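You operate a simulated robot arm through the tools that you are given. There is no shell and no other tool. Be economical: measure what you need, move in short steps, check, and stop when the job is done.

You are at the controls of a simulated two-armed robot. One attempt, no reset.

## Task
Carry the yellow case with both arms and set it on the top of the packing desk.

The check looks at the end state, three seconds after you hand in, the way a careful person would. Anything else that was tipped, shoved, dropped, spilled or broken makes it a failure.

## Robot
Two 7-joint arms with two-finger parallel grippers on one trunk, on a base that drives. Base frame: it is fixed to the floor where the robot stands at the start and does not move with it; the origin is under the middle of the robot, x ahead of it, y to its left, z up. Units: mm, degrees, N and s.
The left shoulder is at the start at [-1, 100, 1225], the right one opposite. With the tool pointing down near the work surface each hand reaches from about 220 to 600 mm from the robot's upright axis, wherever it stands, measured 20 degrees to its own side. Places, roughly: top of the packing desk [-1300, 2300, 800]. Payload 1.57 kg a hand.
The tool frame of a hand sits at the grasp point between the pads (the TCP): z along the fingers, y along the line on which they close. The tips reach 30 mm beyond it. Largest opening 80 mm; finger width 17, thickness 12; the body of the gripper, 40 by 82 mm, starts 80 mm behind the TCP.
Orientation is told as [roll, pitch, yaw] about the base's x, y, z axes, in that order, counted from this pose: with the fingers straight down and closing along the base's y, the tool's x points along the base's -x, its y along +y and its z along -z.

## Interface
- The arms move only by the tool apply_moves. It takes "left_increments", "right_increments" or both (then of equal length, played together; a hand with none holds still); each is a list of rows, each an object (a shift or turn left out is 0, a gripper value left out holds the last) with "hand": the closure in counts, from 0 (fully open) to 255 (shut); "slide": the shift along the tool's x, y, z in mm, a list of three; "rot": the turn, a rotation vector about the tool's x, y, z in degrees, a list of three. In form: [{"hand": hand, "slide": [tx, ty, tz], "rot": [rx, ry, rz]}, ...]. A call has 1 to 20 rows; each row shifts and turns the commanded pose from where the row before left it, along the tool's axes as they then stand. Each row takes 0.2 s and may step no farther than 50 mm and 8.6 degrees from the row before; otherwise, or with a gripper value out of range, the whole call is refused. A pose out of reach is approached as far as the arm can. The call stops where the force on the tool passes 40 N (or 10 N more than at its start, if that is more) or the arm is blocked; 0.2 s more then pass. Each finger travels about 45 mm/s and halts on what it meets, pressing with about 31 N; the grip force reading is that of the motor and also rises with nothing between the fingers. The clock runs only during rows and for 0.2 s after the last one: add rows that do not move to give the fingers time. It gives the time, the measured TCP pose, the force on the tool (base axes), the opening and the grip force at its end, in the units of the frame above (readings bear some noise), with the torque about the TCP (base axes, N m) and any sound that the robot's microphone picked up.
- Cameras (640 x 400 px; columns grow to the right, rows downward): "scene" is now at [78.9, -20.1, 1382.2]; the picture's right is [-0.03, -1.00, -0.01], its down [-0.25, 0.02, -0.97] and it looks along [0.97, -0.02, -0.25] (base axes); focal length 262 px, centre (320, 200). "left" rides on the left gripper at [72, 7, -122] in its tool frame; the picture's right is [-0.09, 1.00, 0.00], its down [-0.84, -0.08, -0.54] and it looks along [-0.54, -0.05, 0.84] (tool axes); focal length 238 px, centre (320, 200). "right" rides on the right gripper at [72, -7, -122] in its tool frame; the picture's right is [0.09, 1.00, 0.00], its down [-0.84, 0.08, -0.54] and it looks along [-0.54, 0.05, 0.84] (tool axes); focal length 238 px, centre (320, 200). There is no depth. A picture from a camera that has moved, and an enlarged one, comes with that camera's place and axes in the base frame and with its lens.
- camera(camera): a new picture of that camera. The clock stands still meanwhile.
- slide_trunk(by): slides the trunk up (or, below 0, down) by that many mm; the arms and the scene camera ride with it, the base frame stays. It gives what a move gives, with no picture.
- base_move(legs): drives the robot by 1 to 6 legs, each [ahead, left, turn to the left] in mm, mm and degrees, along the robot's own axes; the way and the turn of a leg run together, so that a leg with both is an arc; at most 1500 mm and 180 degrees a leg. The arms and the cameras ride along, it lands a little off, and it stops where it bumps. It gives what a move gives.
- pan_tilt(pan, tilt): turns the head with the scene camera to pan (to the left, within 80 degrees either way) and tilt (down, from -29 to 69), counted from straight ahead of the robot. It gives what a move gives.
- enlarge(camera, box): a new picture of the part [left, top, right, bottom] of that camera's present view, enlarged. The clock stands still meanwhile.
- job_done(): hands the job in; it is judged then, once.

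Go step by step. Nothing tells you exact positions but the pictures and the camera data: compare them with the known pose of the tool, close in by small moves and look again before you grip or let go. The budget is 120 turns and 108 pictures, counting those below and the enlarged ones. Unless the task says otherwise, let go and move clear before handing in, and close with one line.

The tools are called as name(argument=value, ...) on one line, values as JSON. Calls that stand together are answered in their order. apply_moves: Moves the arms, as the interface text tells. Its arguments: {"type":"object","properties":{"left_increments":{"type":"array"},"right_increments":{"type":"array"}},"required":[]} The other tools are called the same way: slide_trunk (by) slides the trunk up or down; base_move (legs) drives the base; pan_tilt (pan, tilt) turns the head that bears the scene camera; camera (camera) takes a picture; enlarge (camera, box) takes an enlarged picture of a part of a camera's view; job_done () hands the job in.

At the start:

```text
time_s: 0.0
left_ee_pos: [283.6, 109.7, 1305.1]
left_orientation: [0.9, -21.3, -0.6]
left_wrist_force: [-0.6, 0.0, 0.0]
left_moment: [-0.02, 0.02, 0.0]
left_gripper_width: 80.1
left_grasp_force: 0.0
right_ee_pos: [400.8, -204.6, 1132.1]
right_orientation: [0.7, -1.0, 0.0]
right_wrist_force: [0.2, 0.1, 0.1]
right_moment: [-0.01, -0.01, 0.04]
right_gripper_width: 80.1
right_grasp_force: 0.0
trunk travel left (down, up): [-275.0, 295.0]
robot x, y, heading: [1.2, -0.9, 0.0]
head pan, tilt: [-1.5, 15.4]
```

scene: 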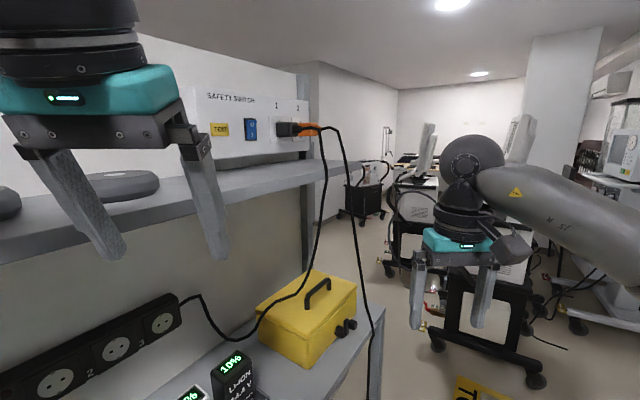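
right: 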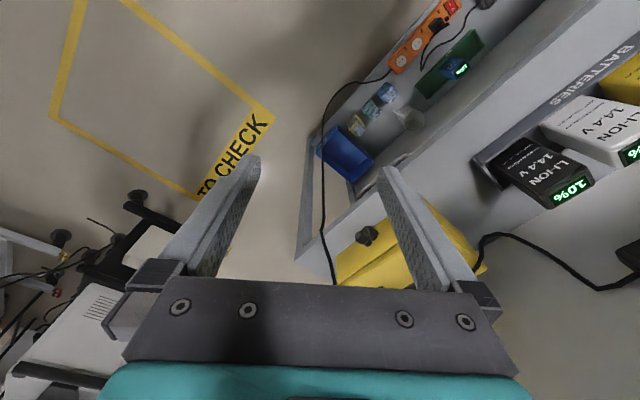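
left: 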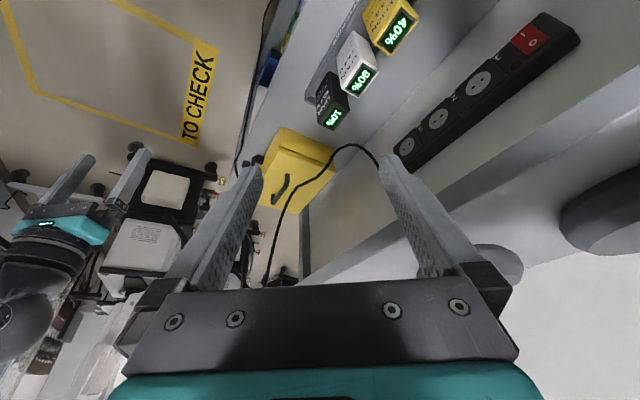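

I see a workbench ahead with the yellow case (black handle, knobs) near its right end, and a cable hanging over in front of it. I'll look closer at it and around the room before moving.

pan_tilt(pan=0, tilt=45)

camera(camera="scene")

pan_tilt(pan=80, tilt=20)

camera(camera="scene")

```text
time_s: 0.9
left_ee_pos: [284.0, 109.8, 1307.4]
left_orientation: [0.8, -22.0, -0.5]
left_wrist_force: [0.2, 0.0, -1.0]
left_moment: [-0.01, 0.04, -0.01]
left_gripper_width: 80.2
left_grasp_force: 0.0
right_ee_pos: [400.9, -206.3, 1130.2]
right_orientation: [0.7, -1.0, 0.0]
right_wrist_force: [-0.9, 0.2, -0.3]
right_moment: [0.01, 0.0, 0.0]
right_gripper_width: 79.8
right_grasp_force: 0.0
trunk travel left (down, up): [-275.0, 295.0]
robot x, y, heading: [-3.2, -2.5, 0.0]
head pan, tilt: [0.0, 45.0]
```

```text
104 pictures are left
camera scene: at [69.2, -17.5, 1334.0], right [0.0, -1.0, -0.01], down [-0.69, 0.01, -0.72], along [0.72, 0.01, -0.69], focal length 262 px, centre (320, 200)
```

scene: 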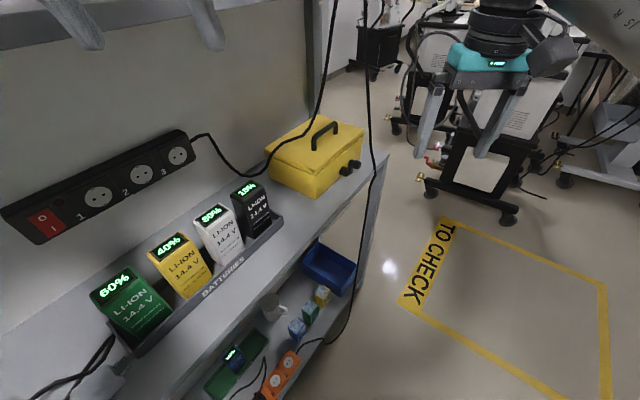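

```text
time_s: 2.5
left_ee_pos: [284.5, 110.2, 1306.5]
left_orientation: [0.9, -21.9, -0.6]
left_wrist_force: [-0.1, -0.6, 0.0]
left_moment: [0.0, 0.01, 0.02]
left_gripper_width: 80.0
left_grasp_force: 0.0
right_ee_pos: [402.8, -206.7, 1130.5]
right_orientation: [0.7, -1.1, 0.0]
right_wrist_force: [0.0, 0.0, 0.3]
right_moment: [-0.03, 0.01, -0.02]
right_gripper_width: 80.0
right_grasp_force: 0.1
trunk travel left (down, up): [-275.0, 295.0]
robot x, y, heading: [-0.3, -2.6, 0.2]
head pan, tilt: [80.0, 20.0]
```

```text
103 pictures are left
camera scene: at [3.4, 73.9, 1373.0], right [0.98, -0.17, 0.02], down [-0.04, -0.33, -0.94], along [0.17, 0.93, -0.33], focal length 262 px, centre (320, 200)
```

scene: 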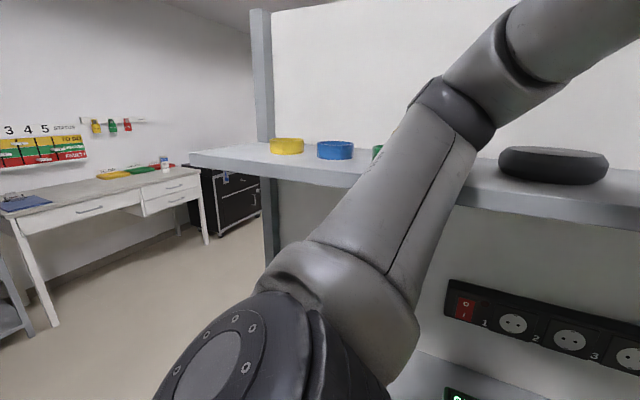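

The white desk with a grey top at the back left is the packing desk. Now a closer look at the case.

pan_tilt(pan=0, tilt=35)

enlarge(camera="scene", box=[220, 50, 420, 220])

enlarge(camera="left", box=[220, 100, 380, 220])

enlarge(camera="right", box=[300, 160, 500, 300])

```text
time_s: 4.0
left_ee_pos: [284.4, 109.6, 1307.7]
left_orientation: [0.9, -22.0, -0.5]
left_wrist_force: [-0.2, -0.3, 0.2]
left_moment: [-0.04, -0.03, 0.0]
left_gripper_width: 80.0
left_grasp_force: 0.0
right_ee_pos: [403.1, -205.1, 1129.9]
right_orientation: [0.6, -1.0, 0.0]
right_wrist_force: [-0.4, 0.4, 0.9]
right_moment: [-0.04, -0.02, 0.0]
right_gripper_width: 80.1
right_grasp_force: 0.1
trunk travel left (down, up): [-275.0, 295.0]
robot x, y, heading: [-1.6, 2.8, -0.2]
head pan, tilt: [0.0, 35.0]
```

```text
2.35 times, centred on (320, 135) of scene
camera zoom: at [76.1, -17.4, 1349.4], right [0.0, -1.0, -0.01], down [-0.56, 0.01, -0.83], along [0.83, 0.01, -0.56], focal length 617 px, centre (320, 353)
```

zoom: 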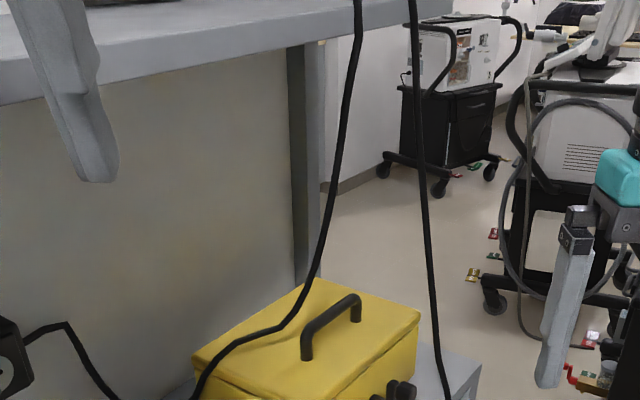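

```text
3.33 times, centred on (300, 160) of left
camera zoom: at [172.4, 116.0, 1393.9], right [0.09, 0.99, 0.05], down [0.57, -0.09, 0.81], along [0.81, -0.04, -0.58], focal length 794 px, centre (387, 333)
```

zoom: 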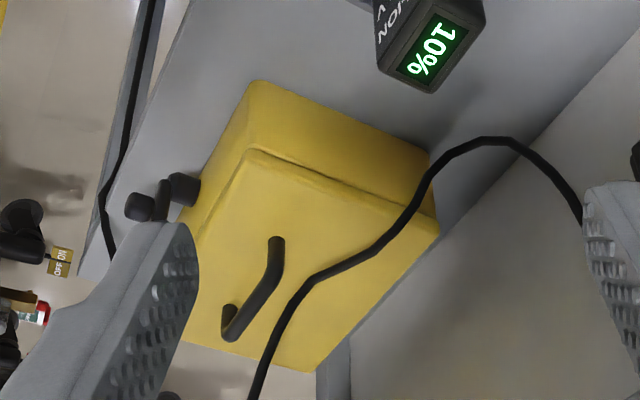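

```text
2.86 times, centred on (400, 230) of right
camera zoom: at [328.7, -215.0, 1250.7], right [-0.09, 1.0, 0.01], down [0.83, 0.07, 0.56], along [0.55, 0.06, -0.83], focal length 681 px, centre (91, 114)
```

zoom: 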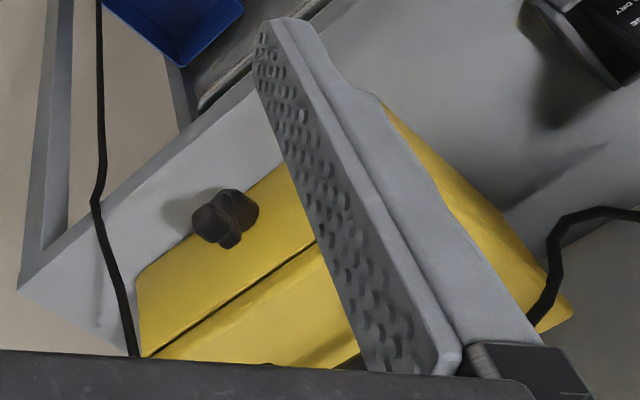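

The case is about 250 × 170 mm with a handle on top, its top near z 950, at about (700, 0). One cable lies across its back-left part and a second hangs by the bench's front edge, so I raise the trunk for parallax on the cables and shelf.

slide_trunk(by=250)

pan_tilt(pan=0, tilt=48)

camera(camera="scene")

camera(camera="left")

camera(camera="right")

```text
time_s: 6.6
left_ee_pos: [304.8, 124.0, 1546.7]
left_orientation: [0.2, -20.4, -0.3]
left_wrist_force: [-0.2, -0.5, -0.7]
left_moment: [-0.02, 0.0, 0.0]
left_gripper_width: 80.0
left_grasp_force: 0.1
right_ee_pos: [420.4, -194.1, 1376.4]
right_orientation: [0.0, 0.0, 0.0]
right_wrist_force: [0.6, -0.5, -0.8]
right_moment: [-0.01, -0.01, -0.02]
right_gripper_width: 80.0
right_grasp_force: 0.1
trunk travel left (down, up): [-525.0, 45.0]
robot x, y, heading: [-2.9, 2.2, 0.2]
head pan, tilt: [0.0, 35.0]
```

```text
time_s: 7.3
left_ee_pos: [305.7, 123.7, 1547.6]
left_orientation: [0.1, -20.3, -0.3]
left_wrist_force: [-0.4, -0.7, 0.1]
left_moment: [0.02, 0.0, -0.02]
left_gripper_width: 79.9
left_grasp_force: 0.0
right_ee_pos: [420.4, -193.7, 1377.0]
right_orientation: [0.0, 0.0, -0.1]
right_wrist_force: [-0.1, 0.4, -1.0]
right_moment: [-0.01, 0.0, 0.0]
right_gripper_width: 80.0
right_grasp_force: 0.1
trunk travel left (down, up): [-525.0, 45.0]
robot x, y, heading: [0.5, -2.9, -0.1]
head pan, tilt: [0.0, 48.0]
```

```text
99 pictures are left
camera scene: at [88.0, -2.6, 1578.7], right [0.0, -1.0, 0.0], down [-0.74, 0.0, -0.67], along [0.67, 0.0, -0.74], focal length 262 px, centre (320, 200)
```

scene: 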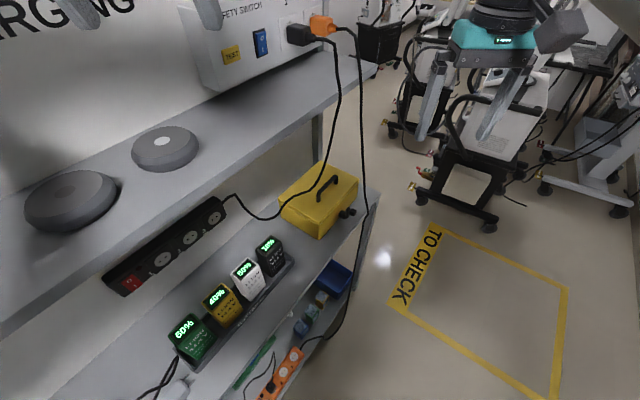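

```text
98 pictures are left
camera left: at [196.3, 131.5, 1636.8], right [0.09, 1.0, 0.03], down [0.6, -0.08, 0.8], along [0.8, -0.05, -0.6], focal length 238 px, centre (320, 200)
```

left: 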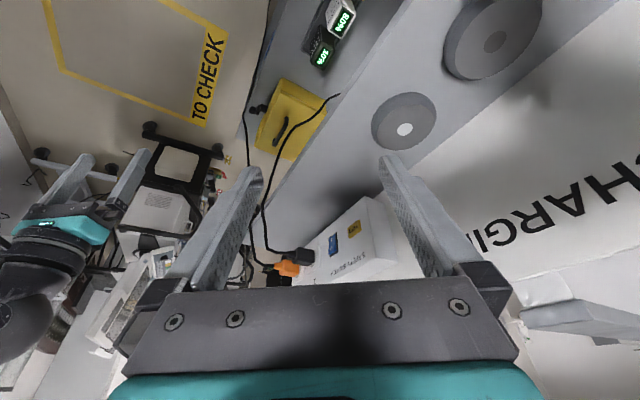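

```text
97 pictures are left
camera right: at [348.2, -201.4, 1497.1], right [-0.09, 1.0, 0.0], down [0.84, 0.08, 0.54], along [0.54, 0.05, -0.84], focal length 238 px, centre (320, 200)
```

right: 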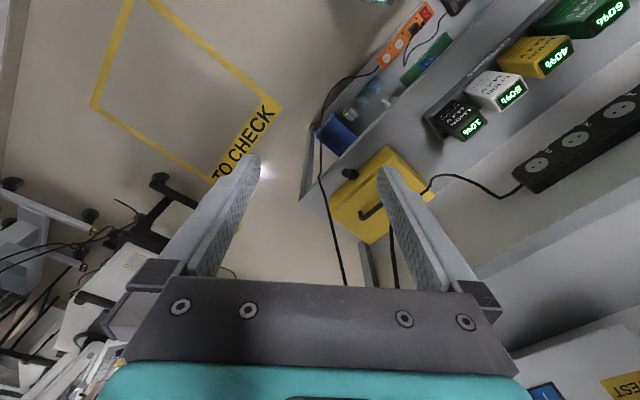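

From up here I can place things: the upper shelf overhangs the case at about z 1300. Cable 1 lies on its back and cable 2 hangs in front of its right end. I plan to drag the case left and forward out from under them by the front knob, then lift with both hands on the handle.

enlarge(camera="scene", box=[230, 140, 390, 260])

enlarge(camera="right", box=[300, 100, 460, 260])

enlarge(camera="left", box=[220, 60, 360, 290])

```text
3.33 times, centred on (310, 200) of scene
camera zoom: at [88.0, -2.6, 1578.7], right [0.0, -1.0, 0.0], down [-0.74, 0.0, -0.67], along [0.67, 0.0, -0.74], focal length 874 px, centre (353, 200)
```

zoom: 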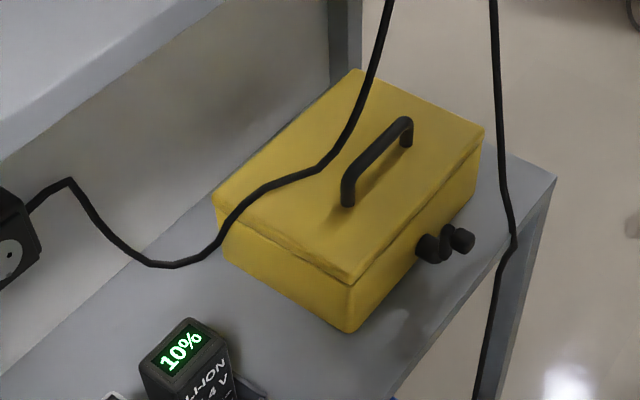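

```text
2.50 times, centred on (380, 180) of right
camera zoom: at [348.2, -201.4, 1497.1], right [-0.09, 1.0, 0.0], down [0.84, 0.08, 0.54], along [0.54, 0.05, -0.84], focal length 596 px, centre (170, 250)
```

zoom: 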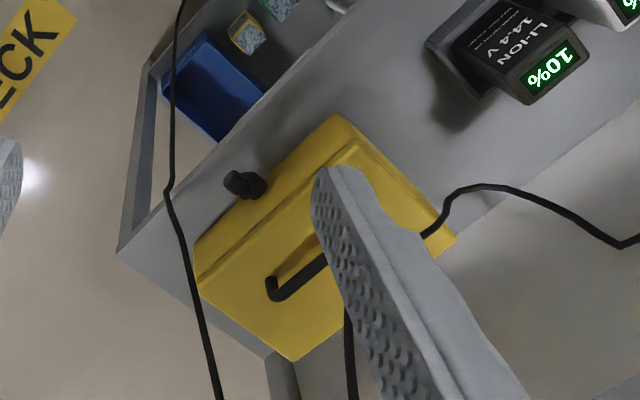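

```text
1.74 times, centred on (290, 175) of left
camera zoom: at [196.3, 131.5, 1636.8], right [0.09, 1.0, 0.03], down [0.6, -0.08, 0.8], along [0.8, -0.05, -0.6], focal length 414 px, centre (372, 244)
```

zoom: 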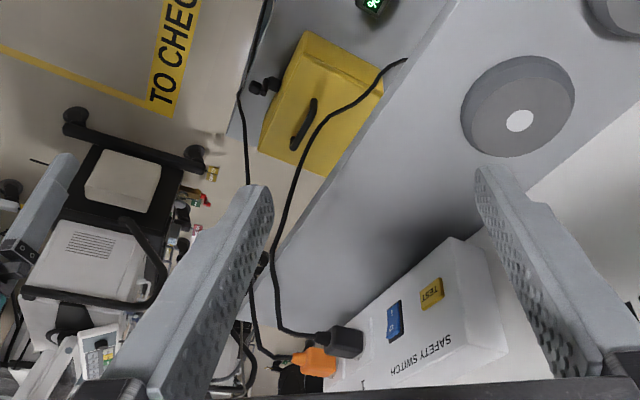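

The case is about 235 × 167 × 83 mm, yawed -36°, with its handle bar at z ≈ 985 and the bench top at z ≈ 875. I want to stand squarely in front of it, so I check the floor on my right first.

pan_tilt(pan=-65, tilt=35)

camera(camera="scene")

```text
time_s: 8.7
left_ee_pos: [305.7, 124.6, 1546.2]
left_orientation: [0.3, -20.2, -0.3]
left_wrist_force: [0.0, 0.2, -0.2]
left_moment: [-0.02, 0.02, 0.02]
left_gripper_width: 79.9
left_grasp_force: 0.0
right_ee_pos: [418.5, -193.9, 1375.9]
right_orientation: [0.0, 0.0, 0.0]
right_wrist_force: [-0.2, 0.1, -0.4]
right_moment: [0.0, -0.01, 0.02]
right_gripper_width: 80.1
right_grasp_force: 0.1
trunk travel left (down, up): [-525.0, 45.0]
robot x, y, heading: [2.3, -1.3, -0.1]
head pan, tilt: [-65.0, 35.0]
```

```text
93 pictures are left
camera scene: at [46.6, -82.4, 1597.7], right [-0.91, -0.42, 0.0], down [-0.24, 0.52, -0.82], along [0.35, -0.74, -0.57], focal length 262 px, centre (320, 200)
```

scene: 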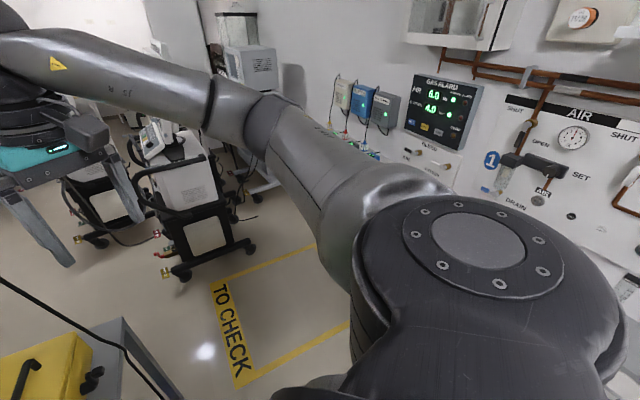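

The floor ahead to the right looks free. I sidestep to the right in part and look again.

base_move(legs=[[0, -280, 0]])

pan_tilt(pan=-75, tilt=60)

camera(camera="scene")

```text
time_s: 10.6
left_ee_pos: [305.7, -154.1, 1546.7]
left_orientation: [0.2, -20.2, -0.4]
left_wrist_force: [1.0, -0.1, -0.4]
left_moment: [-0.01, 0.0, -0.01]
left_gripper_width: 79.9
left_grasp_force: 0.1
right_ee_pos: [419.7, -470.7, 1375.1]
right_orientation: [0.1, 0.0, -0.1]
right_wrist_force: [-0.3, -0.5, -0.6]
right_moment: [0.02, 0.02, -0.02]
right_gripper_width: 79.8
right_grasp_force: 0.1
trunk travel left (down, up): [-525.0, 45.0]
robot x, y, heading: [4.1, -275.9, -0.1]
head pan, tilt: [-65.0, 35.0]
```

```text
time_s: 11.5
left_ee_pos: [307.5, -152.6, 1546.9]
left_orientation: [0.1, -20.3, -0.3]
left_wrist_force: [0.1, -0.3, -0.3]
left_moment: [-0.01, -0.02, 0.02]
left_gripper_width: 79.9
left_grasp_force: 0.1
right_ee_pos: [419.2, -470.4, 1375.0]
right_orientation: [0.0, 0.1, -0.1]
right_wrist_force: [-0.6, 0.9, -0.4]
right_moment: [-0.02, 0.01, -0.01]
right_gripper_width: 79.9
right_grasp_force: 0.0
trunk travel left (down, up): [-525.0, 45.0]
robot x, y, heading: [2.3, -276.4, -0.1]
head pan, tilt: [-75.0, 60.0]
```

```text
92 pictures are left
camera scene: at [26.6, -343.6, 1563.4], right [-0.97, -0.26, 0.0], down [-0.22, 0.84, -0.5], along [0.13, -0.48, -0.87], focal length 262 px, centre (320, 200)
```

scene: 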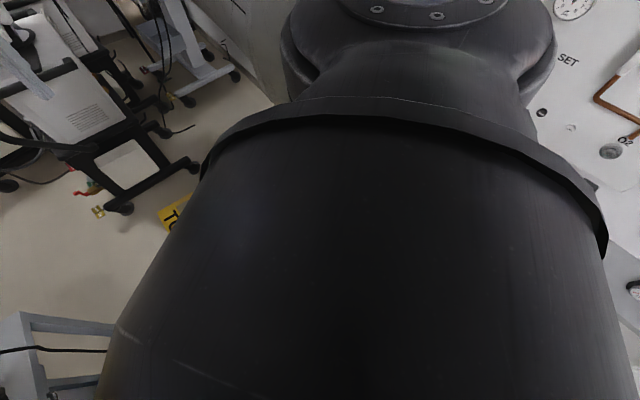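

The aisle is roughly 1.3 m wide and parallel to the bench, so there is room. I move to face the bench squarely, about 600 mm off it.

base_move(legs=[[200, -280, 0], [0, 0, 54]])

pan_tilt(pan=0, tilt=45)

slide_trunk(by=-200)

camera(camera="scene")

```text
time_s: 16.2
left_ee_pos: [280.4, -237.3, 1547.8]
left_orientation: [0.2, -20.3, 53.6]
left_wrist_force: [-0.2, -0.4, 0.2]
left_moment: [-0.02, 0.02, 0.0]
left_gripper_width: 80.0
left_grasp_force: 0.1
right_ee_pos: [604.3, -332.2, 1375.9]
right_orientation: [0.1, 0.1, 54.0]
right_wrist_force: [0.1, -0.3, 0.5]
right_moment: [0.01, 0.03, 0.01]
right_gripper_width: 79.9
right_grasp_force: 0.1
trunk travel left (down, up): [-525.0, 45.0]
robot x, y, heading: [198.4, -559.3, 54.0]
head pan, tilt: [-75.0, 60.0]
```

```text
time_s: 17.7
left_ee_pos: [279.3, -237.5, 1546.7]
left_orientation: [0.1, -20.2, 53.7]
left_wrist_force: [-0.3, 0.0, 0.1]
left_moment: [-0.02, 0.03, 0.01]
left_gripper_width: 79.9
left_grasp_force: 0.1
right_ee_pos: [604.2, -332.2, 1375.6]
right_orientation: [0.0, 0.0, 54.0]
right_wrist_force: [0.2, 0.1, 0.1]
right_moment: [0.01, -0.02, 0.01]
right_gripper_width: 79.9
right_grasp_force: 0.1
trunk travel left (down, up): [-525.0, 45.0]
robot x, y, heading: [199.9, -554.1, 54.3]
head pan, tilt: [0.0, 45.0]
```

```text
time_s: 19.8
left_ee_pos: [280.0, -238.2, 1347.4]
left_orientation: [0.1, -20.3, 53.7]
left_wrist_force: [0.5, -0.7, -0.1]
left_moment: [0.01, 0.0, 0.02]
left_gripper_width: 79.8
left_grasp_force: 0.1
right_ee_pos: [603.1, -332.6, 1176.5]
right_orientation: [0.0, -0.1, 54.1]
right_wrist_force: [0.6, -0.1, -1.3]
right_moment: [0.01, 0.02, -0.01]
right_gripper_width: 79.9
right_grasp_force: 0.0
trunk travel left (down, up): [-325.0, 245.0]
robot x, y, heading: [200.8, -559.0, 53.9]
head pan, tilt: [0.0, 45.0]
```

```text
91 pictures are left
camera scene: at [253.3, -486.9, 1382.9], right [0.81, -0.59, 0.0], down [-0.42, -0.57, -0.71], along [0.42, 0.57, -0.71], focal length 262 px, centre (320, 200)
```

scene: 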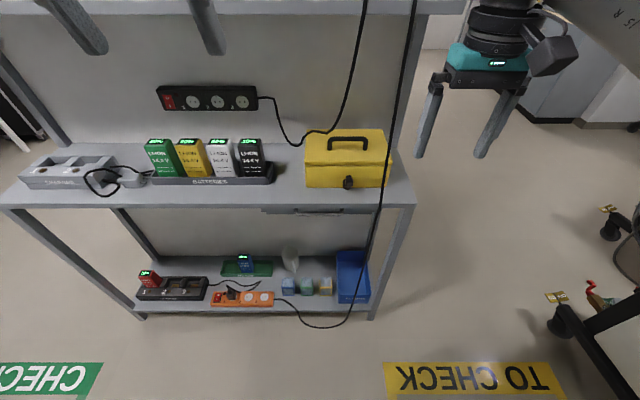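

I now face the bench squarely. I zoom in on the case from here.

enlarge(camera="scene", box=[260, 100, 420, 220])

enlarge(camera="scene", box=[250, 0, 430, 130])

camera(camera="right")

camera(camera="left")

```text
3.33 times, centred on (340, 160) of scene
camera zoom: at [253.3, -486.9, 1382.9], right [0.81, -0.59, 0.0], down [-0.42, -0.57, -0.71], along [0.42, 0.57, -0.71], focal length 874 px, centre (253, 333)
```

zoom: 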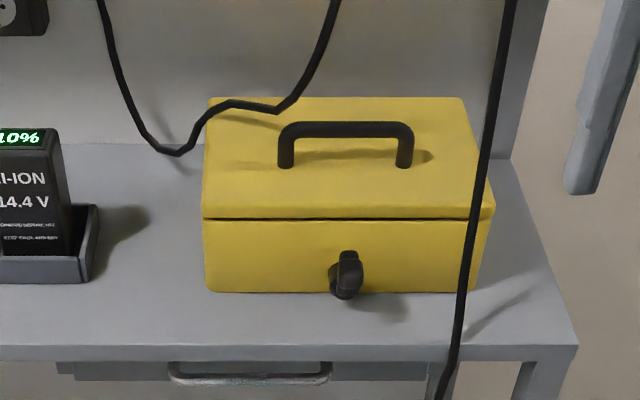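

```text
3.08 times, centred on (340, 65) of scene
camera zoom: at [253.3, -486.9, 1382.9], right [0.81, -0.59, 0.0], down [-0.42, -0.57, -0.71], along [0.42, 0.57, -0.71], focal length 807 px, centre (258, 615)
```

zoom: 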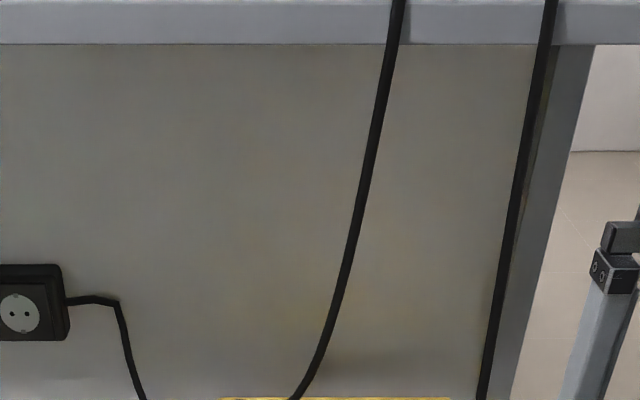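

```text
88 pictures are left
camera right: at [567.2, -395.3, 1297.3], right [-0.86, 0.51, 0.0], down [0.43, 0.72, 0.54], along [0.28, 0.47, -0.84], focal length 238 px, centre (320, 200)
```

right: 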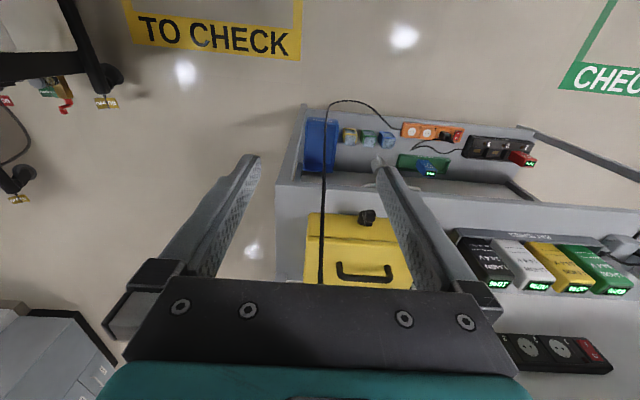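

```text
87 pictures are left
camera left: at [209.7, -321.7, 1437.0], right [-0.75, 0.66, 0.03], down [0.42, 0.43, 0.8], along [0.51, 0.61, -0.6], focal length 238 px, centre (320, 200)
```

left: 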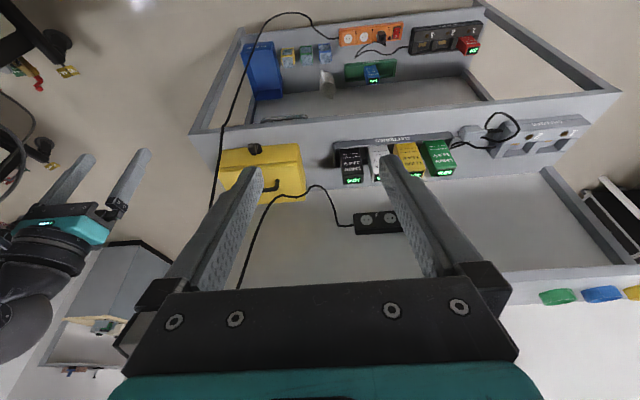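

The front knob is at about (635, -98, 914) and the handle bar is centred at about (686, -30, 990). I shift the right hand inward to stay away from cable 2 and drive 150 mm ahead.

apply_moves(right_increments=[{"slide": [0, 40, 0]}, {"slide": [0, 40, 0]}, {"slide": [0, 32, 0]}])

base_move(legs=[[150, 0, 0]])

camera(camera="scene")

camera(camera="right")

```text
time_s: 20.6
left_ee_pos: [279.4, -235.6, 1346.4]
left_orientation: [0.1, -20.2, 53.7]
left_wrist_force: [0.8, 0.1, 0.0]
left_moment: [-0.01, -0.02, 0.0]
left_gripper_width: 80.1
left_grasp_force: 0.1
right_ee_pos: [510.9, -265.0, 1175.3]
right_orientation: [-0.1, 0.0, 54.0]
right_wrist_force: [-0.7, 1.0, -0.1]
right_moment: [-0.02, 0.01, 0.02]
right_gripper_width: 80.1
right_grasp_force: 0.1
trunk travel left (down, up): [-325.0, 245.0]
robot x, y, heading: [199.1, -558.0, 54.0]
head pan, tilt: [0.0, 45.0]
```

```text
time_s: 22.0
left_ee_pos: [368.9, -114.9, 1347.0]
left_orientation: [0.0, -20.4, 53.6]
left_wrist_force: [0.4, -0.1, 0.4]
left_moment: [-0.01, 0.03, -0.01]
left_gripper_width: 80.3
left_grasp_force: 0.0
right_ee_pos: [601.7, -143.2, 1174.1]
right_orientation: [0.1, 0.0, 54.2]
right_wrist_force: [0.5, 1.0, 0.2]
right_moment: [-0.03, 0.03, 0.03]
right_gripper_width: 80.0
right_grasp_force: 0.0
trunk travel left (down, up): [-325.0, 245.0]
robot x, y, heading: [286.0, -438.6, 54.1]
head pan, tilt: [0.0, 45.0]
```

```text
86 pictures are left
camera scene: at [342.2, -364.3, 1382.8], right [0.81, -0.59, 0.0], down [-0.42, -0.57, -0.71], along [0.41, 0.57, -0.71], focal length 262 px, centre (320, 200)
```

scene: 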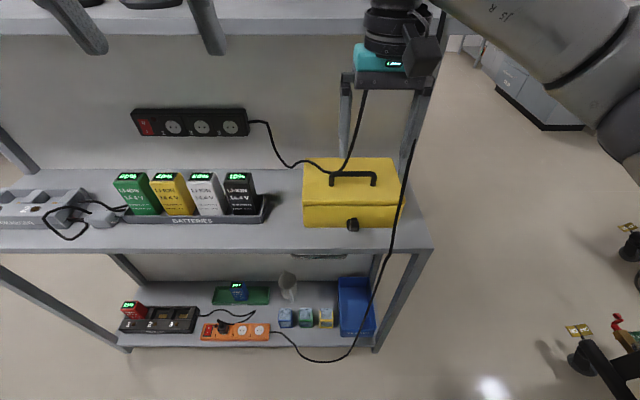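

```text
85 pictures are left
camera right: at [565.1, -205.9, 1296.1], right [-0.86, 0.51, 0.0], down [0.43, 0.72, 0.54], along [0.28, 0.47, -0.84], focal length 238 px, centre (320, 200)
```

right: 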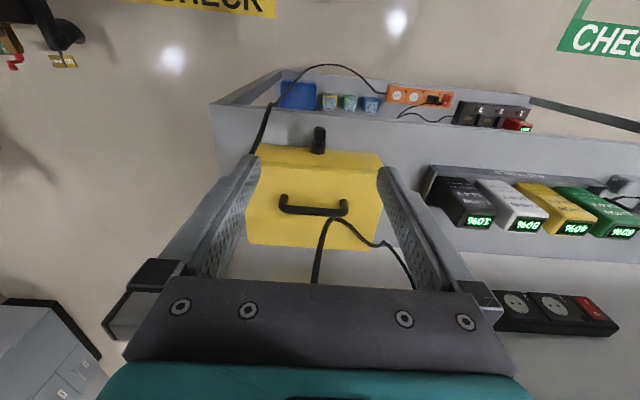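

The geometry agrees: the hand is laterally in line with the knob. I tilt the fingers 20° forward and come down to just above it, still open.

apply_moves(right_increments=[{"rot": [0, -7, 0]}, {"rot": [0, -7, 0]}, {"rot": [0, -6, 0]}, {"slide": [5.4, 0, 34]}, {"slide": [5.4, 0, 34]}, {"slide": [5.4, 0, 34]}, {"slide": [5.4, 0, 34]}, {"slide": [5.4, 0, 34]}, {"slide": [5.4, 0, 34]}, {}])

camera(camera="right")

camera(camera="scene")

```text
time_s: 24.2
left_ee_pos: [367.3, -115.0, 1347.8]
left_orientation: [0.1, -20.3, 53.7]
left_wrist_force: [0.3, 0.0, -0.4]
left_moment: [0.01, -0.02, -0.02]
left_gripper_width: 80.1
left_grasp_force: 0.0
right_ee_pos: [623.9, -112.2, 972.3]
right_orientation: [0.1, -20.1, 54.1]
right_wrist_force: [0.8, -0.2, 0.0]
right_moment: [-0.04, -0.02, 0.04]
right_gripper_width: 79.7
right_grasp_force: 0.1
trunk travel left (down, up): [-325.0, 245.0]
robot x, y, heading: [287.0, -435.7, 54.0]
head pan, tilt: [0.0, 45.0]
```

```text
84 pictures are left
camera right: at [565.2, -205.3, 1061.8], right [-0.86, 0.51, -0.03], down [0.29, 0.53, 0.8], along [0.43, 0.67, -0.6], focal length 238 px, centre (320, 200)
```

right: 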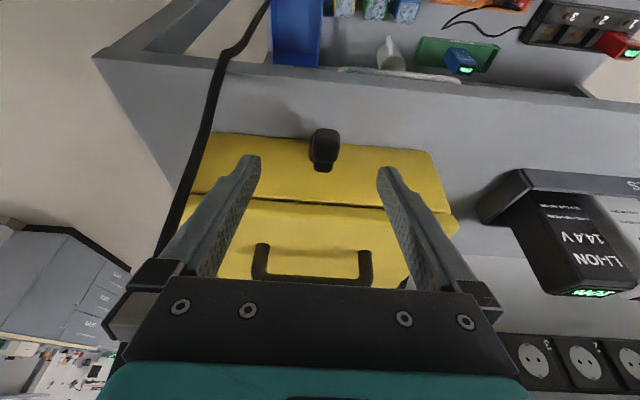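

```text
83 pictures are left
camera scene: at [341.5, -365.3, 1382.9], right [0.81, -0.59, 0.0], down [-0.41, -0.57, -0.71], along [0.42, 0.57, -0.71], focal length 262 px, centre (320, 200)
```

scene: 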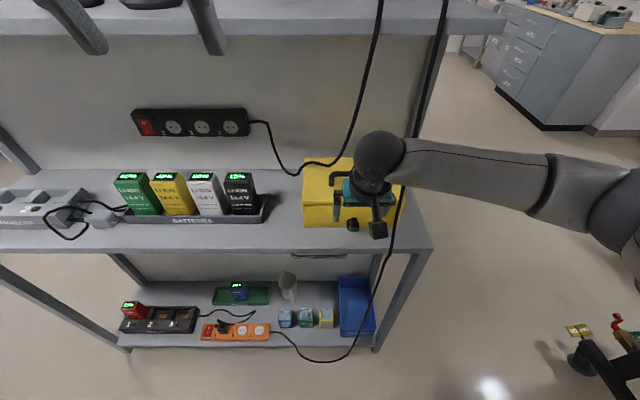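

The fingers straddle the knob. I go down the last 55 mm and check.

apply_moves(right_increments=[{"slide": [2.5, 0, 18.4]}, {"slide": [2.5, 0, 18.4]}, {"slide": [2.4, 0, 18.3]}, {}])

camera(camera="right")

```text
time_s: 25.2
left_ee_pos: [367.4, -116.1, 1347.0]
left_orientation: [0.1, -20.3, 53.6]
left_wrist_force: [-0.8, 0.0, -0.6]
left_moment: [0.01, 0.0, 0.03]
left_gripper_width: 79.9
left_grasp_force: 0.1
right_ee_pos: [630.1, -102.1, 918.0]
right_orientation: [0.0, -19.9, 54.1]
right_wrist_force: [-0.3, 0.4, -0.1]
right_moment: [0.02, 0.02, -0.02]
right_gripper_width: 80.0
right_grasp_force: 0.1
trunk travel left (down, up): [-325.0, 245.0]
robot x, y, heading: [288.2, -437.7, 54.3]
head pan, tilt: [0.0, 45.0]
```

```text
82 pictures are left
camera right: at [572.1, -195.5, 1007.3], right [-0.86, 0.51, -0.03], down [0.29, 0.53, 0.8], along [0.43, 0.67, -0.6], focal length 238 px, centre (320, 200)
```

right: 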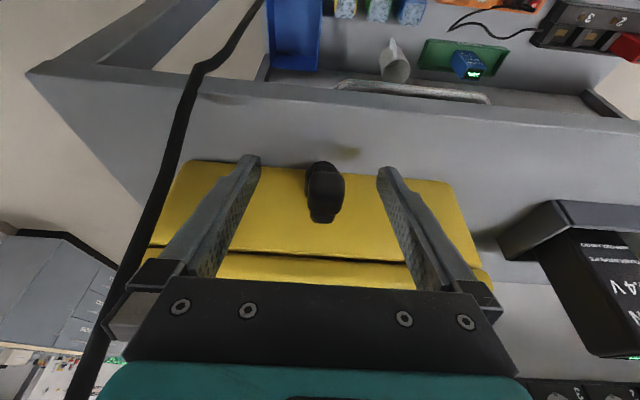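

The knob sits between the fingers, so I close on it.

apply_moves(right_increments=[{"hand": 255}, {}, {}, {}, {}, {}])

camera(camera="right")

```text
time_s: 26.6
left_ee_pos: [365.9, -115.3, 1347.5]
left_orientation: [0.1, -20.4, 53.8]
left_wrist_force: [0.1, 0.2, -1.0]
left_moment: [-0.05, -0.02, 0.03]
left_gripper_width: 80.2
left_grasp_force: 0.1
right_ee_pos: [629.1, -102.7, 918.5]
right_orientation: [0.2, -20.0, 54.2]
right_wrist_force: [-4.8, 2.2, 3.0]
right_moment: [0.08, 0.15, 0.21]
right_gripper_width: 21.2
right_grasp_force: 31.4
trunk travel left (down, up): [-325.0, 245.0]
robot x, y, heading: [287.7, -435.3, 54.2]
head pan, tilt: [0.0, 45.0]
```

```text
81 pictures are left
camera right: at [571.2, -195.0, 1008.1], right [-0.86, 0.51, -0.03], down [0.29, 0.53, 0.8], along [0.42, 0.67, -0.6], focal length 238 px, centre (320, 200)
```

right: 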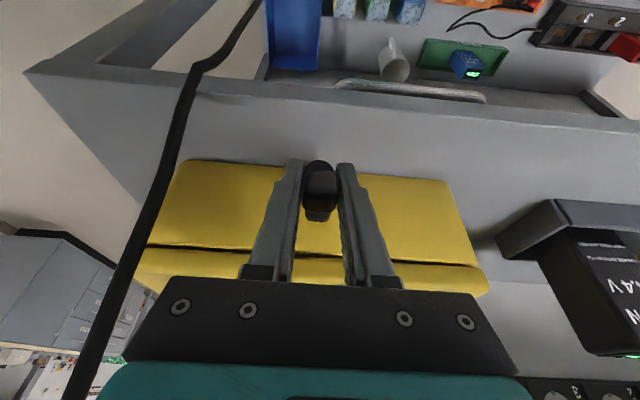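

The knob is held (21 mm, 31 N). I drag the case diagonally left and toward me in small steps.

apply_moves(right_increments=[{"slide": [4.7, 7, -1.7]}, {"slide": [4.7, 7, -1.7]}, {"slide": [4.7, 7, -1.7]}, {"slide": [4.7, 7, -1.7]}, {"slide": [4.7, 7, -1.7]}, {}])

camera(camera="right")

camera(camera="scene")

```text
time_s: 28.0
left_ee_pos: [369.2, -116.7, 1346.6]
left_orientation: [0.2, -20.4, 53.7]
left_wrist_force: [-0.6, -0.1, 0.1]
left_moment: [0.01, 0.02, -0.01]
left_gripper_width: 80.1
left_grasp_force: 0.0
right_ee_pos: [587.7, -100.9, 920.2]
right_orientation: [-0.1, -20.1, 54.1]
right_wrist_force: [5.0, 0.0, 11.8]
right_moment: [0.13, -0.31, -0.08]
right_gripper_width: 21.1
right_grasp_force: 30.9
trunk travel left (down, up): [-325.0, 245.0]
robot x, y, heading: [291.7, -433.9, 54.1]
head pan, tilt: [0.0, 45.0]
```

```text
80 pictures are left
camera right: at [529.8, -195.5, 1008.4], right [-0.86, 0.51, -0.03], down [0.29, 0.53, 0.8], along [0.43, 0.67, -0.6], focal length 238 px, centre (320, 200)
```

right: 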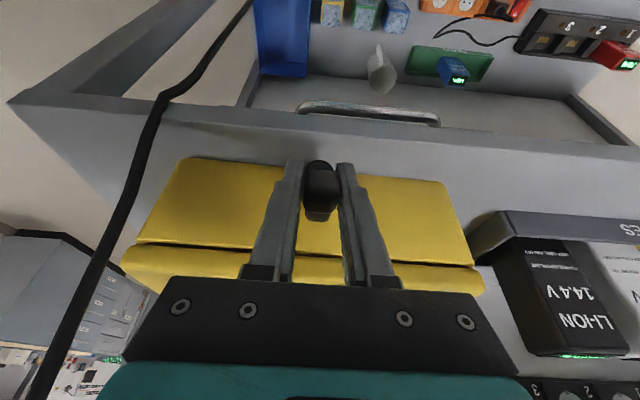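

```text
79 pictures are left
camera scene: at [341.7, -365.8, 1382.9], right [0.81, -0.59, 0.0], down [-0.42, -0.57, -0.71], along [0.41, 0.57, -0.71], focal length 262 px, centre (320, 200)
```

scene: 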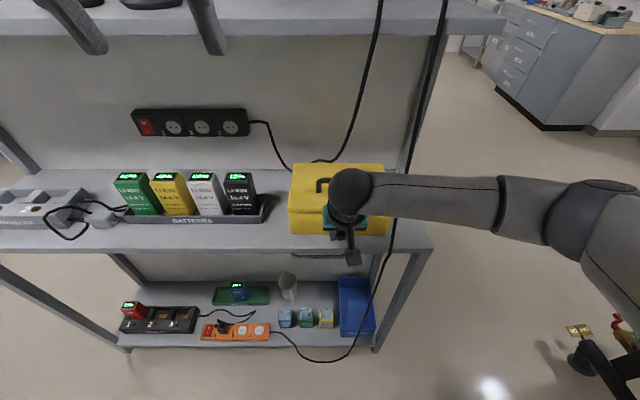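

The case follows well. I shift about 38 mm more to the left, clear of cable 2 but short of the batteries.

apply_moves(right_increments=[{"slide": [1, 8, 0]}, {"slide": [1, 8, 0]}, {"slide": [1, 8, 0]}, {"slide": [1, 7, 0]}, {"slide": [1, 7, 0]}, {}])

camera(camera="right")

enlarge(camera="scene", box=[200, 100, 440, 280])

```text
time_s: 29.4
left_ee_pos: [368.9, -116.5, 1348.2]
left_orientation: [0.2, -20.4, 53.7]
left_wrist_force: [0.1, 0.0, -0.2]
left_moment: [0.0, 0.02, -0.01]
left_gripper_width: 80.2
left_grasp_force: 0.0
right_ee_pos: [553.7, -82.5, 918.4]
right_orientation: [0.0, -20.2, 54.0]
right_wrist_force: [7.1, -2.7, 23.1]
right_moment: [0.1, -0.36, -0.6]
right_gripper_width: 20.0
right_grasp_force: 31.1
trunk travel left (down, up): [-325.0, 245.0]
robot x, y, heading: [288.5, -437.6, 54.4]
head pan, tilt: [0.0, 45.0]
```

```text
78 pictures are left
camera right: at [495.7, -177.1, 1007.1], right [-0.86, 0.51, -0.03], down [0.29, 0.53, 0.8], along [0.43, 0.68, -0.6], focal length 238 px, centre (320, 200)
```

right: 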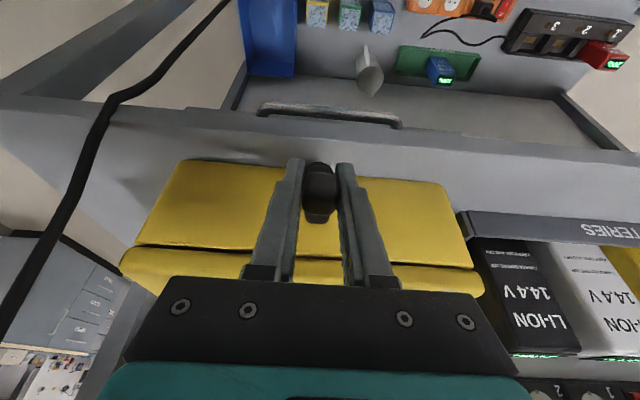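

```text
2.22 times, centred on (320, 190) of scene
camera zoom: at [341.4, -366.6, 1383.0], right [0.81, -0.59, 0.0], down [-0.41, -0.57, -0.71], along [0.42, 0.57, -0.71], focal length 583 px, centre (320, 222)
```

zoom: 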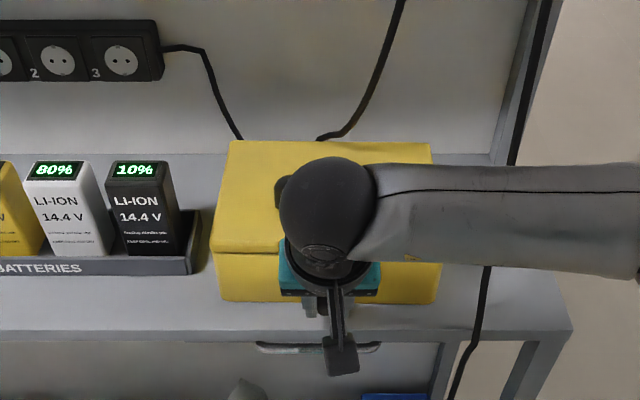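

The case now clears cable 2 and stands about 25 mm from the battery tray. I ease the downward press and pull it straight toward me about 45 mm, then check.

apply_moves(right_increments=[{"slide": [-1.4, 0, -3.8]}, {"slide": [7.5, 0, -2.7]}, {"slide": [7.5, 0, -2.7]}, {"slide": [7.5, 0, -2.7]}, {"slide": [7.5, 0, -2.7]}, {"slide": [7.5, 0, -2.7]}, {"slide": [4, 0, -1.4]}, {}])

enlarge(camera="scene", box=[200, 100, 440, 280])

camera(camera="right")

```text
time_s: 31.2
left_ee_pos: [367.7, -114.7, 1347.0]
left_orientation: [0.0, -20.4, 53.7]
left_wrist_force: [-0.5, 0.4, 0.7]
left_moment: [-0.02, 0.01, -0.01]
left_gripper_width: 80.3
left_grasp_force: 0.1
right_ee_pos: [529.2, -118.6, 919.7]
right_orientation: [-0.1, -20.0, 54.1]
right_wrist_force: [-1.0, -0.4, -0.5]
right_moment: [-0.75, 0.53, -0.02]
right_gripper_width: 19.8
right_grasp_force: 30.7
trunk travel left (down, up): [-325.0, 245.0]
robot x, y, heading: [289.1, -436.3, 54.0]
head pan, tilt: [0.0, 45.0]
```

```text
2.22 times, centred on (320, 190) of scene
camera zoom: at [341.9, -364.7, 1382.8], right [0.81, -0.59, 0.0], down [-0.42, -0.57, -0.71], along [0.41, 0.57, -0.71], focal length 583 px, centre (320, 222)
```

zoom: 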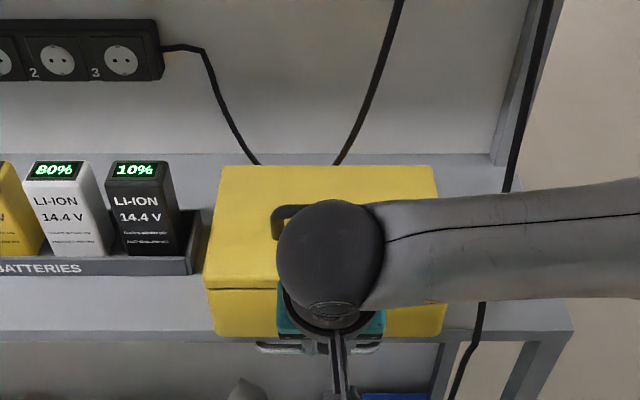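

```text
75 pictures are left
camera right: at [470.4, -212.4, 1009.1], right [-0.86, 0.51, -0.03], down [0.29, 0.53, 0.79], along [0.43, 0.67, -0.61], focal length 238 px, centre (320, 200)
```

right: 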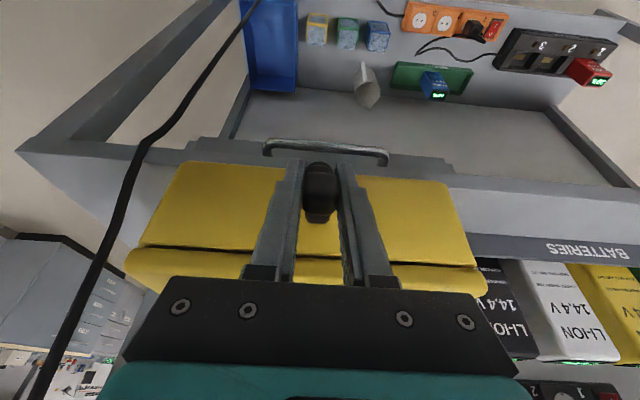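

It slides cleanly with the force near zero. I continue 42 mm more.

apply_moves(right_increments=[{"slide": [7.5, 0, -2.7]}, {"slide": [7.5, 0, -2.7]}, {"slide": [7.5, 0, -2.7]}, {"slide": [7.5, 0, -2.7]}, {"slide": [7.5, 0, -2.7]}, {}])

enlarge(camera="scene", box=[200, 100, 440, 280])

```text
time_s: 32.6
left_ee_pos: [368.6, -115.0, 1347.0]
left_orientation: [0.2, -20.3, 53.7]
left_wrist_force: [-0.5, -0.1, -0.7]
left_moment: [0.01, -0.01, -0.02]
left_gripper_width: 79.8
left_grasp_force: 0.0
right_ee_pos: [505.2, -150.2, 920.3]
right_orientation: [0.0, -20.1, 54.2]
right_wrist_force: [0.6, 0.9, -0.4]
right_moment: [0.05, 0.01, 0.09]
right_gripper_width: 19.8
right_grasp_force: 30.7
trunk travel left (down, up): [-325.0, 245.0]
robot x, y, heading: [288.3, -434.1, 54.2]
head pan, tilt: [0.0, 45.0]
```

```text
2.22 times, centred on (320, 190) of scene
camera zoom: at [341.8, -364.8, 1382.8], right [0.81, -0.59, 0.0], down [-0.42, -0.57, -0.71], along [0.41, 0.57, -0.71], focal length 583 px, centre (320, 222)
```

zoom: 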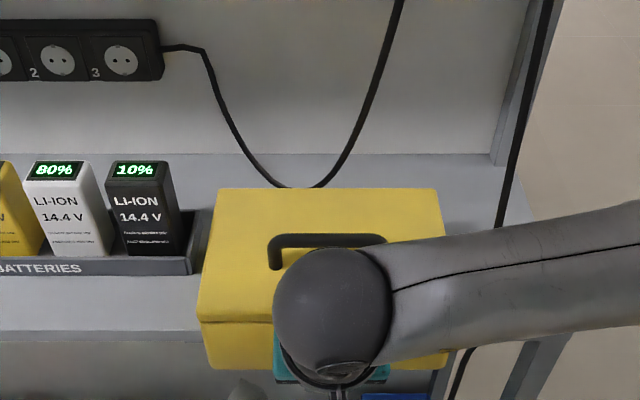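

The case now overhangs the bench edge by only about 35 mm, so it is stable, and it is clear of both cables. I release the knob and back the right hand out.

apply_moves(right_increments=[{"hand": 0}, {}, {}, {}, {"slide": [0, 0, -20]}, {"slide": [0, 0, -30]}, {"slide": [0, 0, -40]}, {"slide": [0, 0, -50]}, {"slide": [0, 0, -50]}, {"slide": [0, 0, -40]}])

camera(camera="scene")

camera(camera="right")

```text
time_s: 34.8
left_ee_pos: [366.8, -115.4, 1348.4]
left_orientation: [0.1, -20.3, 53.6]
left_wrist_force: [0.6, 1.0, -0.2]
left_moment: [0.01, 0.01, 0.02]
left_gripper_width: 80.0
left_grasp_force: 0.1
right_ee_pos: [459.6, -215.6, 1135.5]
right_orientation: [-0.2, -20.1, 54.1]
right_wrist_force: [-0.2, 0.7, -1.0]
right_moment: [-0.01, 0.01, 0.01]
right_gripper_width: 80.0
right_grasp_force: 0.1
trunk travel left (down, up): [-325.0, 245.0]
robot x, y, heading: [291.4, -438.6, 53.9]
head pan, tilt: [0.0, 45.0]
```

```text
73 pictures are left
camera scene: at [341.2, -365.3, 1382.9], right [0.81, -0.59, 0.0], down [-0.41, -0.57, -0.71], along [0.42, 0.57, -0.71], focal length 262 px, centre (320, 200)
```

scene: 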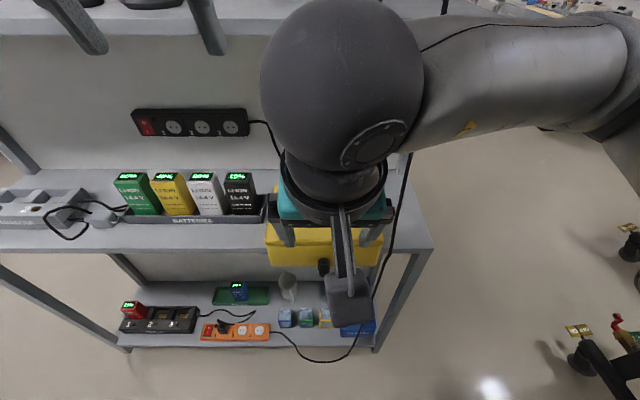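

```text
72 pictures are left
camera right: at [401.1, -309.0, 1225.5], right [-0.86, 0.51, -0.03], down [0.29, 0.53, 0.8], along [0.43, 0.67, -0.6], focal length 238 px, centre (320, 200)
```

right: 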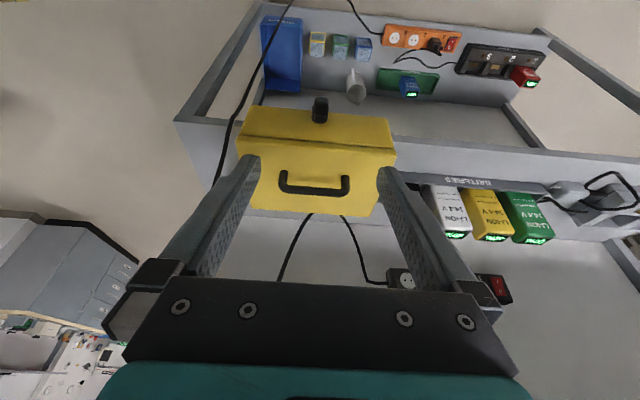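

The case stays put with its handle at about (560, -80, 990), along -33°. I spread the hands and turn them so both close across the bar, tilted outward and back.

apply_moves(left_increments=[{"rot": [0, 7, 0]}, {"rot": [0, 7, 0]}, {"rot": [0, 6, 0]}, {"rot": [0, 0, 8.2]}, {"rot": [0, 0, 8.2]}, {"rot": [0, 0, 8.2]}, {"rot": [0, 0, 8.2]}, {"rot": [0, 0, 8.2]}, {"rot": [0, 0, 8.2]}, {"rot": [0, 0, 8.2]}, {"rot": [0, 0, 8.2]}, {"rot": [0, 0, 8.2]}, {"rot": [0, 0, 8.2]}, {"rot": [0, 0, 8.0]}, {"rot": [-7.5, 0, 0]}, {"rot": [-7.5, 0, 0]}, {"rot": [0, -7.5, 0]}, {"rot": [0, -7.5, 0]}, {}], right_increments=[{"rot": [0, 7, 0], "slide": [0, -48, 0]}, {"rot": [0, 7, 0], "slide": [0, -48, 0]}, {"rot": [0, 6, 0], "slide": [0, -48, 0]}, {"rot": [0, 0, -8.2]}, {"rot": [0, 0, -8.2]}, {"rot": [0, 0, -8.2]}, {"rot": [0, 0, -8.2]}, {"rot": [0, 0, -8.2]}, {"rot": [0, 0, -8.2]}, {"rot": [0, 0, -8.2]}, {"rot": [0, 0, -8.2]}, {"rot": [0, 0, -8.2]}, {"rot": [0, 0, -8.2]}, {"rot": [0, 0, -8.0]}, {"rot": [7.5, 0, 0]}, {"rot": [7.5, 0, 0]}, {"rot": [0, -7.5, 0]}, {"rot": [0, -7.5, 0]}, {}])

camera(camera="scene")

```text
time_s: 38.4
left_ee_pos: [380.9, -179.4, 1325.9]
left_orientation: [10.2, -7.5, -30.7]
left_wrist_force: [0.0, -0.6, 0.3]
left_moment: [-0.06, -0.02, 0.02]
left_gripper_width: 79.8
left_grasp_force: 0.1
left hand out of reach, approached as far as the arm can: row 11, 12, 13, 14
right_ee_pos: [567.3, -297.7, 1168.4]
right_orientation: [-15.0, -0.2, 136.8]
right_wrist_force: [-0.4, 0.1, -0.2]
right_moment: [-0.05, 0.02, -0.01]
right_gripper_width: 80.1
right_grasp_force: 0.0
right hand out of reach, approached as far as the arm can: row 13, 14, 15, 16, 17
trunk travel left (down, up): [-325.0, 245.0]
robot x, y, heading: [289.5, -434.6, 54.2]
head pan, tilt: [0.0, 45.0]
stopped in row 17 (left hand): the arm was blocked; the commanded pose is now the measured one
```

```text
71 pictures are left
camera scene: at [340.6, -363.2, 1384.0], right [0.82, -0.57, 0.0], down [-0.4, -0.57, -0.72], along [0.41, 0.59, -0.7], focal length 262 px, centre (320, 200)
```

scene: 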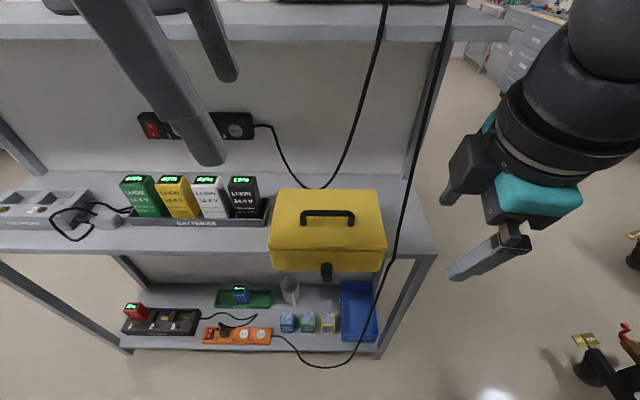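

The left arm hit a limit while cramped high and close to the body, though its yaw is nearly there. I move both hands forward and down to a roomier posture before finishing the orientation.

apply_moves(left_increments=[{"slide": [7.8, 13.6, 39.5]}, {"slide": [7.8, 13.6, 39.5]}, {"slide": [7.8, 13.6, 39.5]}, {"slide": [7.8, 13.6, 39.5]}, {"slide": [7.8, 13.6, 39.5]}, {}], right_increments=[{"slide": [-8.9, -14.2, 9.6]}, {"slide": [-8.9, -14.2, 9.6]}, {"slide": [-8.9, -14.2, 9.6]}, {"slide": [-8.9, -14.2, 9.6]}, {"slide": [-8.9, -14.2, 9.6]}, {}])

camera(camera="scene")

```text
time_s: 39.8
left_ee_pos: [401.3, -141.6, 1187.9]
left_orientation: [10.1, -7.6, -30.3]
left_wrist_force: [-0.3, 0.2, 0.3]
left_moment: [0.0, -0.01, -0.04]
left_gripper_width: 80.1
left_grasp_force: 0.0
left hand out of reach, approached as far as the arm can: row 3, 4, 5
right_ee_pos: [563.0, -260.4, 1158.9]
right_orientation: [-15.1, -0.2, 136.7]
right_wrist_force: [-0.1, -0.8, 0.6]
right_moment: [0.0, -0.03, 0.01]
right_gripper_width: 79.8
right_grasp_force: 0.0
right hand out of reach, approached as far as the arm can: row 1, 2, 3, 4, 5
trunk travel left (down, up): [-325.0, 245.0]
robot x, y, heading: [289.4, -436.7, 54.2]
head pan, tilt: [0.0, 45.0]
```

```text
70 pictures are left
camera scene: at [341.6, -365.2, 1382.9], right [0.81, -0.59, 0.0], down [-0.42, -0.57, -0.71], along [0.42, 0.57, -0.71], focal length 262 px, centre (320, 200)
```

scene: 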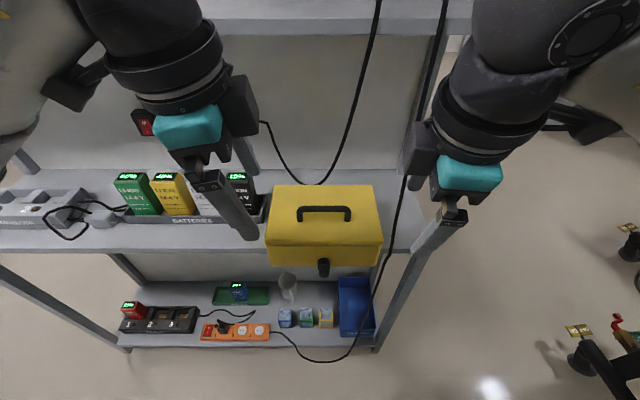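

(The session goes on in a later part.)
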